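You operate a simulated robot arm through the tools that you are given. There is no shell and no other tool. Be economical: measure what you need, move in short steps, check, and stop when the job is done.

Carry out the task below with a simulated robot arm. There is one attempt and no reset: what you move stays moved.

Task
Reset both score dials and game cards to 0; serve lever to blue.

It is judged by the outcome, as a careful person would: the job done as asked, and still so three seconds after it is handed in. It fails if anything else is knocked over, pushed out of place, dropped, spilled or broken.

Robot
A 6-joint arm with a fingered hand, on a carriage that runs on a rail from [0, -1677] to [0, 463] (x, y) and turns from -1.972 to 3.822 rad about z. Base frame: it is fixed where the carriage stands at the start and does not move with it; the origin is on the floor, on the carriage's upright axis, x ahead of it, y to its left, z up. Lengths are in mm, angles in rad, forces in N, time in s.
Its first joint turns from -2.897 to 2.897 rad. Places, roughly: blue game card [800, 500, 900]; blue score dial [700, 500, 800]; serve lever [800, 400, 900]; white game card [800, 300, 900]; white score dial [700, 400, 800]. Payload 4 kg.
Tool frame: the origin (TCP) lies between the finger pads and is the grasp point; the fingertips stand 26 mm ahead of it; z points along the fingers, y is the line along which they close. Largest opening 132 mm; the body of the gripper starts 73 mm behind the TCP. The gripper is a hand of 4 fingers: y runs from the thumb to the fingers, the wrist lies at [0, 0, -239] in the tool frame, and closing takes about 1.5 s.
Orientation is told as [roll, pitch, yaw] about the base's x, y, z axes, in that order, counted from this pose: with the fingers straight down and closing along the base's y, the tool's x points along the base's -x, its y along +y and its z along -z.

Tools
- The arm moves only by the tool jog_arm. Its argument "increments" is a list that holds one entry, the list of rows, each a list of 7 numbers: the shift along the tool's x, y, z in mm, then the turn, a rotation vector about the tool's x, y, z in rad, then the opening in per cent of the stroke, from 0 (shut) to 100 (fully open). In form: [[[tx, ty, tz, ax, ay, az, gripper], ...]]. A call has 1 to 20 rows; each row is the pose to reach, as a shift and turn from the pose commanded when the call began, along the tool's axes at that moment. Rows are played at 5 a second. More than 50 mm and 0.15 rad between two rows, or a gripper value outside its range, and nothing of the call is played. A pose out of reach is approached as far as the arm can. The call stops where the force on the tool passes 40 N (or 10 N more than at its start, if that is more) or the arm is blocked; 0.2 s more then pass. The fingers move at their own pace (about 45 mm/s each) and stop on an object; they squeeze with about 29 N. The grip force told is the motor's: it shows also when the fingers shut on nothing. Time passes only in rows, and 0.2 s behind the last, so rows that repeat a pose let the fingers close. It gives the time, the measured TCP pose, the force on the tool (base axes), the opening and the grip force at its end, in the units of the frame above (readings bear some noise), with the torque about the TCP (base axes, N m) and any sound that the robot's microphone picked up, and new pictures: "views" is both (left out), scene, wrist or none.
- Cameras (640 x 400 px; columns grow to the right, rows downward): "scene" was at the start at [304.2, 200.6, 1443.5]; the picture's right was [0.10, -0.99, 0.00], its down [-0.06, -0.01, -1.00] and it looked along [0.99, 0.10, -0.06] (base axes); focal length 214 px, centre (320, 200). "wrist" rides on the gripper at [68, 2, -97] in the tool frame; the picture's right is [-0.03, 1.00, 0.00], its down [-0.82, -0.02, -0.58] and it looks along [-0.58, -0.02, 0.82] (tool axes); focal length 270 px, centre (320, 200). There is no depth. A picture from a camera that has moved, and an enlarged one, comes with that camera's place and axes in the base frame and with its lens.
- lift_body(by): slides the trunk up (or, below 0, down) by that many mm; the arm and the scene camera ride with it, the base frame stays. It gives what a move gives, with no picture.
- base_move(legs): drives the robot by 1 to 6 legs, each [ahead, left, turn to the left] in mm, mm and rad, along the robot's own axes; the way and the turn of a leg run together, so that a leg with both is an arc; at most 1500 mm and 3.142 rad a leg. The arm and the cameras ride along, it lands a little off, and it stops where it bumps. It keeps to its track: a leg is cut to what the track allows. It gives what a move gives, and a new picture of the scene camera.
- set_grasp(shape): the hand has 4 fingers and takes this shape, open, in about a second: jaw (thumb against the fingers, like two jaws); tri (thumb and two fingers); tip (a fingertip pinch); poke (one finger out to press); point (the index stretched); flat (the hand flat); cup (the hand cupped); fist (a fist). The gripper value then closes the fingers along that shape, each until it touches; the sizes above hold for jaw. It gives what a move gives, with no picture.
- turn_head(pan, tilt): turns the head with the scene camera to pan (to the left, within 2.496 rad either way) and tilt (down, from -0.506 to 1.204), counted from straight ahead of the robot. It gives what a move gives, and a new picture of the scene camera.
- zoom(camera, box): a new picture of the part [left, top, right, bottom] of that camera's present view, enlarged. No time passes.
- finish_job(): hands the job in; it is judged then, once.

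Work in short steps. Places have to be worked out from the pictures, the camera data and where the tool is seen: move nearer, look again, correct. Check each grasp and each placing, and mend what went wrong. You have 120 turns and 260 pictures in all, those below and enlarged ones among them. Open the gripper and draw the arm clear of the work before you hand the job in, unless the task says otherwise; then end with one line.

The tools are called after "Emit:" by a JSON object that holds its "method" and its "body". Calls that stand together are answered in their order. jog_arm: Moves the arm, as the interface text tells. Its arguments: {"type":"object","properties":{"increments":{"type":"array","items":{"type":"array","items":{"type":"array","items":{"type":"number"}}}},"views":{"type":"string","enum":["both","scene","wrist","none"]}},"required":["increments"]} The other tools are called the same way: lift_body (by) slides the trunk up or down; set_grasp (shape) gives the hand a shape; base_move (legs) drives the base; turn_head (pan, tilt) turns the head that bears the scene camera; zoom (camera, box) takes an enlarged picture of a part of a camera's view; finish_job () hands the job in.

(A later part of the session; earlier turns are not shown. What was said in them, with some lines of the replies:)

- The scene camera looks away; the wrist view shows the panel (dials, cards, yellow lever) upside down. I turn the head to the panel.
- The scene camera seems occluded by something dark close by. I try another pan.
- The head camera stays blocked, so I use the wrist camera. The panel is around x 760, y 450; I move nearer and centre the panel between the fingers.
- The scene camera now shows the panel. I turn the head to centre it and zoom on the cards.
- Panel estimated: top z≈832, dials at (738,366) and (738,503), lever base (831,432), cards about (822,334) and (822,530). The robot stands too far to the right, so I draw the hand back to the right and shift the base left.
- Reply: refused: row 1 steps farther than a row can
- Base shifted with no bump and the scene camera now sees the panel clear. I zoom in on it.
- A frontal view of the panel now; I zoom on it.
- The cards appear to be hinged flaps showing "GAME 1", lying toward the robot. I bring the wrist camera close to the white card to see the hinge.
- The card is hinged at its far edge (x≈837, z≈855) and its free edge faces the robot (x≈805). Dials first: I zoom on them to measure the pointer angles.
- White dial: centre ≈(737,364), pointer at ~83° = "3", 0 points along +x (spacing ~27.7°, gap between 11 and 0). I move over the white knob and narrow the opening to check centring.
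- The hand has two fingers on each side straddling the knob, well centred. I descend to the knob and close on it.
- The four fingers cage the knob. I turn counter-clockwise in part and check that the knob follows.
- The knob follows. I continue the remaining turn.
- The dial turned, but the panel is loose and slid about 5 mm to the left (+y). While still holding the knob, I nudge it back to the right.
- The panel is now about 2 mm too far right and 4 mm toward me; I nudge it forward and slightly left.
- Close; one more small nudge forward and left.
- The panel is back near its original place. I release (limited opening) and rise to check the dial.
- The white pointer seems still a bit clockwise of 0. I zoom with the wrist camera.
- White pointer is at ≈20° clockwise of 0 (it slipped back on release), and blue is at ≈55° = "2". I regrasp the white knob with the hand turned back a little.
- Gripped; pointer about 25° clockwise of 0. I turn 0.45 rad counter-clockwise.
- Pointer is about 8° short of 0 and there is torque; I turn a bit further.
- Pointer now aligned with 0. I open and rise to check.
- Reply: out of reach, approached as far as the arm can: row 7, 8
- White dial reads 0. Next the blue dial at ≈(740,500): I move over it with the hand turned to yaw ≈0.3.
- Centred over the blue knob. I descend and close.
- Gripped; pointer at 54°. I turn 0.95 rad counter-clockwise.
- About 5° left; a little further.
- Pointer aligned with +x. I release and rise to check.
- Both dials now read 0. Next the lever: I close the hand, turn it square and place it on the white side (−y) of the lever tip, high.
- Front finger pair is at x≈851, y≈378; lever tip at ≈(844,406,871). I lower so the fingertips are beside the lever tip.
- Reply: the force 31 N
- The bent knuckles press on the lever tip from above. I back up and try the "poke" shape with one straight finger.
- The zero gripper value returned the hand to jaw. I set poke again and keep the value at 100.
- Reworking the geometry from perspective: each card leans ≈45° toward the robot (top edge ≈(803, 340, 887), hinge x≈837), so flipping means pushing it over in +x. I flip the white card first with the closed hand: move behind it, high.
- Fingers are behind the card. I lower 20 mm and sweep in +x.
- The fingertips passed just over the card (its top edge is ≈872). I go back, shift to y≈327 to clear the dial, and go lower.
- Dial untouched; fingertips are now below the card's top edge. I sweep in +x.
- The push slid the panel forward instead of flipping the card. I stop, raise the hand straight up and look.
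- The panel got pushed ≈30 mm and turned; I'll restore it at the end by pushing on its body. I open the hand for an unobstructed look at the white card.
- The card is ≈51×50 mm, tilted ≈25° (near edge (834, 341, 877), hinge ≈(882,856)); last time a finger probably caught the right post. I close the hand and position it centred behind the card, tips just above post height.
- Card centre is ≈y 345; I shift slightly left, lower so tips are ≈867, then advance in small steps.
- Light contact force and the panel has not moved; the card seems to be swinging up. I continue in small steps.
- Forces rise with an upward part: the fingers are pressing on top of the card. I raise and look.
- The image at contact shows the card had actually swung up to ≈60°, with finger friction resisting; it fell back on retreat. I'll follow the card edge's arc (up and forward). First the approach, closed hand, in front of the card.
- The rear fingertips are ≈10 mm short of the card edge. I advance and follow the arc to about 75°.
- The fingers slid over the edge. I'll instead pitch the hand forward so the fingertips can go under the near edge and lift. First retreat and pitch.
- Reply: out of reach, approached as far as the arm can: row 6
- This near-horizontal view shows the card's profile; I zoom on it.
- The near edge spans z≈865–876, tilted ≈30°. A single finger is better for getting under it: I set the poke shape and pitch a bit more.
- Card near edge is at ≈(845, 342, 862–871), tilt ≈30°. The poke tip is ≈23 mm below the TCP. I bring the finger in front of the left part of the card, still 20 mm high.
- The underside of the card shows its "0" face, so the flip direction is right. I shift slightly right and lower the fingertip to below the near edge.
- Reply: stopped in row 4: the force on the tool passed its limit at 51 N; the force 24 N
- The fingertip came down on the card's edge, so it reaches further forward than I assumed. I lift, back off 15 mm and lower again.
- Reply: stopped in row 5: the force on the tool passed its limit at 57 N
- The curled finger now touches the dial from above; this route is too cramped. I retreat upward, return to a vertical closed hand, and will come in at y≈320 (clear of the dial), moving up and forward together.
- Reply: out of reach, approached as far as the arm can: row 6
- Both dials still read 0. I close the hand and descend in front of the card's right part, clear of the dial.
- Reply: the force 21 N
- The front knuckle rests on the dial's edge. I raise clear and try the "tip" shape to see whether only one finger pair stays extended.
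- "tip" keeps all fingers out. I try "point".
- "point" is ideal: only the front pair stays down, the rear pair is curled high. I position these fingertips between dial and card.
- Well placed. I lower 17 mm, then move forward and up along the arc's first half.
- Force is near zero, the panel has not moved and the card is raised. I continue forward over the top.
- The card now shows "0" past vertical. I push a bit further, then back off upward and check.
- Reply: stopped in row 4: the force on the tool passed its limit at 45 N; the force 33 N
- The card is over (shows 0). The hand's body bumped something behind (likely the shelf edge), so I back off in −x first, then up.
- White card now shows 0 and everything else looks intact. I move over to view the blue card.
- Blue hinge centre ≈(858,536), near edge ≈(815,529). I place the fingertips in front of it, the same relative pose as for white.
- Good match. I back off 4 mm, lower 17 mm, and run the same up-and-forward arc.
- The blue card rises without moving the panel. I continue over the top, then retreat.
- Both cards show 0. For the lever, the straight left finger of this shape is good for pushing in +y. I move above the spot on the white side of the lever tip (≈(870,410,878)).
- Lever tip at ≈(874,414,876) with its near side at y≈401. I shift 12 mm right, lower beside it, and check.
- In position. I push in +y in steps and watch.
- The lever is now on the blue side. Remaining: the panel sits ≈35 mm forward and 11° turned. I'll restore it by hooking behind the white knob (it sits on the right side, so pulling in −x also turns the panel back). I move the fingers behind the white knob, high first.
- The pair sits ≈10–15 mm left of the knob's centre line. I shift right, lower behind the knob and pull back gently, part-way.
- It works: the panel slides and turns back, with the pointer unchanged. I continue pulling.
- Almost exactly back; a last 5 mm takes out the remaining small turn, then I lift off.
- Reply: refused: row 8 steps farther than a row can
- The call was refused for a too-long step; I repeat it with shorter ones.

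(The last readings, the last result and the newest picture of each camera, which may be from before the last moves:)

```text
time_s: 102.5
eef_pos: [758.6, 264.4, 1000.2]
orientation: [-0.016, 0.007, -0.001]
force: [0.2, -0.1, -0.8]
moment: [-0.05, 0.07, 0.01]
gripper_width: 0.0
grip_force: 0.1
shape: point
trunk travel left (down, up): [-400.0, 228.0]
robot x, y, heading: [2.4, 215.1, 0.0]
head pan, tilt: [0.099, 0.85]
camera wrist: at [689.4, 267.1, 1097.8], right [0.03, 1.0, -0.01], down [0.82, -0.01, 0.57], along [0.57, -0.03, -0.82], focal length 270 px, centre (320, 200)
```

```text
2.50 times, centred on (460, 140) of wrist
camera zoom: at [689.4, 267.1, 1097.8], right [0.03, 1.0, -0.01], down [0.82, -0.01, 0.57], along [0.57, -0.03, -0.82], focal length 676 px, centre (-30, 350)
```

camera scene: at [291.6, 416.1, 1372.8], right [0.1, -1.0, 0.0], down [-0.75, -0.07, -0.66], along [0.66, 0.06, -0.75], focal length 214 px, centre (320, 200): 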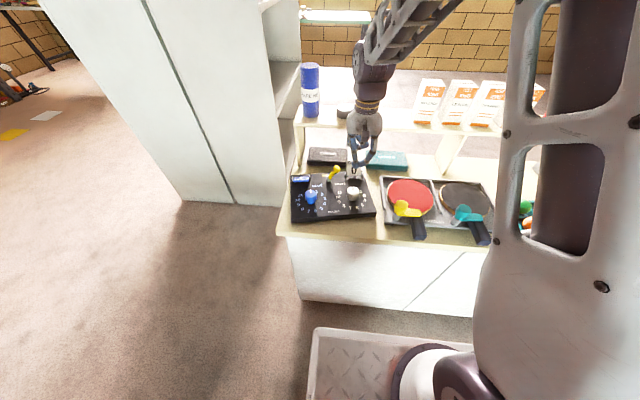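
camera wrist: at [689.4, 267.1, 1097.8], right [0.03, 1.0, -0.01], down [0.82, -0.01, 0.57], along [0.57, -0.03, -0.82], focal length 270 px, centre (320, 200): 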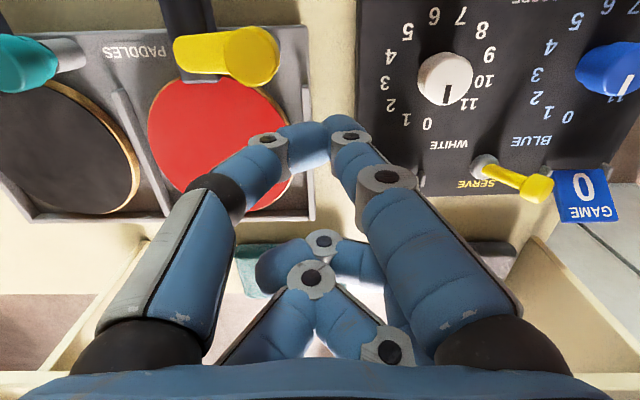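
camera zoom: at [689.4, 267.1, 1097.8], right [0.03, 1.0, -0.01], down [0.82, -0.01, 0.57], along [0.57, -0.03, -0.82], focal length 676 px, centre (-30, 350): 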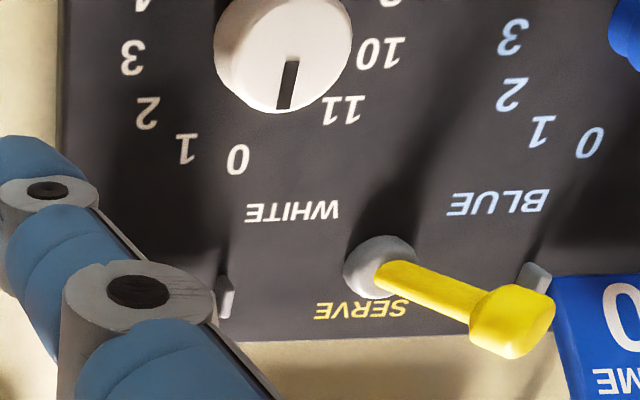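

Everything reads as asked. I open the hand and draw back to the earlier overview pose for a last check.

Emit:
{"method": "set_grasp", "body": {"shape": "jaw"}}

Emit:
{"method": "jog_arm", "body": {"increments": [[[30, 25, -15, 0, 0, 0, 100], [60, 55, -30, 0, 0, 0, 100], [90, 85, -45, 0, 0, 0, 100], [115, 115, -55, 0, 0, 0, 100], [130, 145, -60, 0, 0, 0, 100], [130, 170, -60, 0, 0, 0, 100], [130, 170, -60, 0, 0, 0, 100]]], "views": "both"}}

Emit:
{"method": "zoom", "body": {"camera": "wrist", "box": [220, 120, 420, 260]}}

```text
time_s: 103.4
eef_pos: [758.3, 264.7, 1001.2]
orientation: [-0.013, 0.005, -0.001]
force: [-0.3, 0.6, 0.8]
moment: [0.0, 0.04, 0.03]
gripper_width: 131.6
grip_force: 0.1
shape: jaw
trunk travel left (down, up): [-400.0, 228.0]
robot x, y, heading: [0.8, 217.7, -0.002]
head pan, tilt: [0.099, 0.85]
```

```text
time_s: 105.0
eef_pos: [627.6, 434.3, 1058.0]
orientation: [-0.014, 0.007, -0.002]
force: [-0.2, -0.7, -0.1]
moment: [0.01, -0.04, 0.0]
gripper_width: 131.9
grip_force: 0.0
shape: jaw
trunk travel left (down, up): [-400.0, 228.0]
robot x, y, heading: [2.8, 216.5, 0.0]
head pan, tilt: [0.099, 0.85]
camera scene: at [291.4, 416.1, 1372.8], right [0.1, -1.0, 0.0], down [-0.75, -0.07, -0.66], along [0.66, 0.06, -0.75], focal length 214 px, centre (320, 200)
camera wrist: at [560.0, 437.3, 1155.8], right [0.03, 1.0, -0.01], down [0.82, -0.01, 0.57], along [0.57, -0.03, -0.82], focal length 270 px, centre (320, 200)
```

scene: 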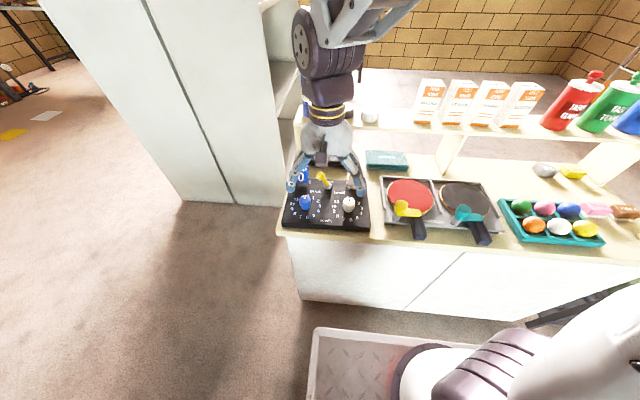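
wrist: 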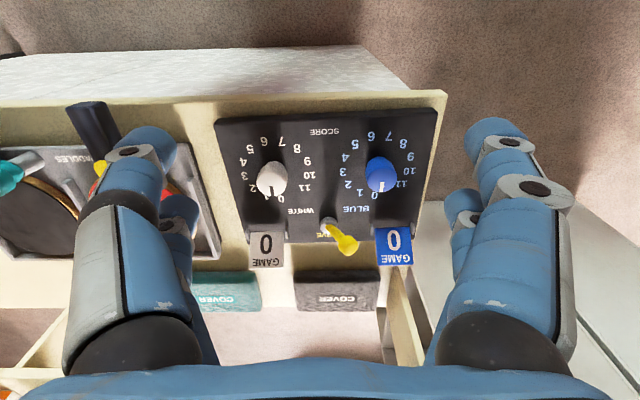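

```text
2.86 times, centred on (320, 190) of wrist
camera zoom: at [560.0, 437.3, 1155.8], right [0.03, 1.0, -0.01], down [0.82, -0.01, 0.57], along [0.57, -0.03, -0.82], focal length 772 px, centre (320, 229)
```

zoom: 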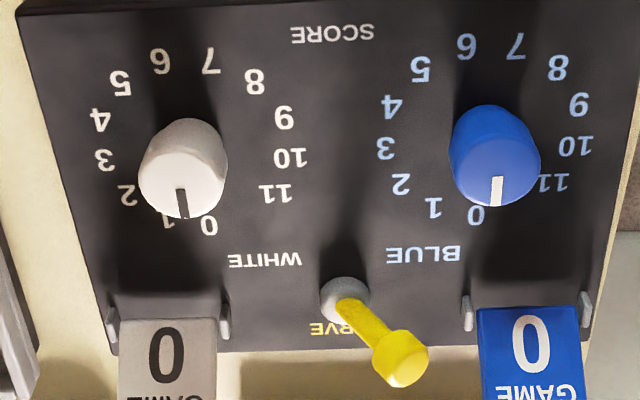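

Both dials and both cards read 0, the lever leans to blue, the panel is within a few millimetres of its original place and the open hand is clear. I hand the job in.

Emit:
{"method": "finish_job", "body": {}}

```text
The job is handed in.
```

Both score dials and both game cards are at 0, and the serve lever is on the blue side. The scoreboard is loose and got pushed about 35 mm during the work. I pulled it back to within roughly 5 mm and 2–3° of where it started, and nothing else looked disturbed in the last pictures.
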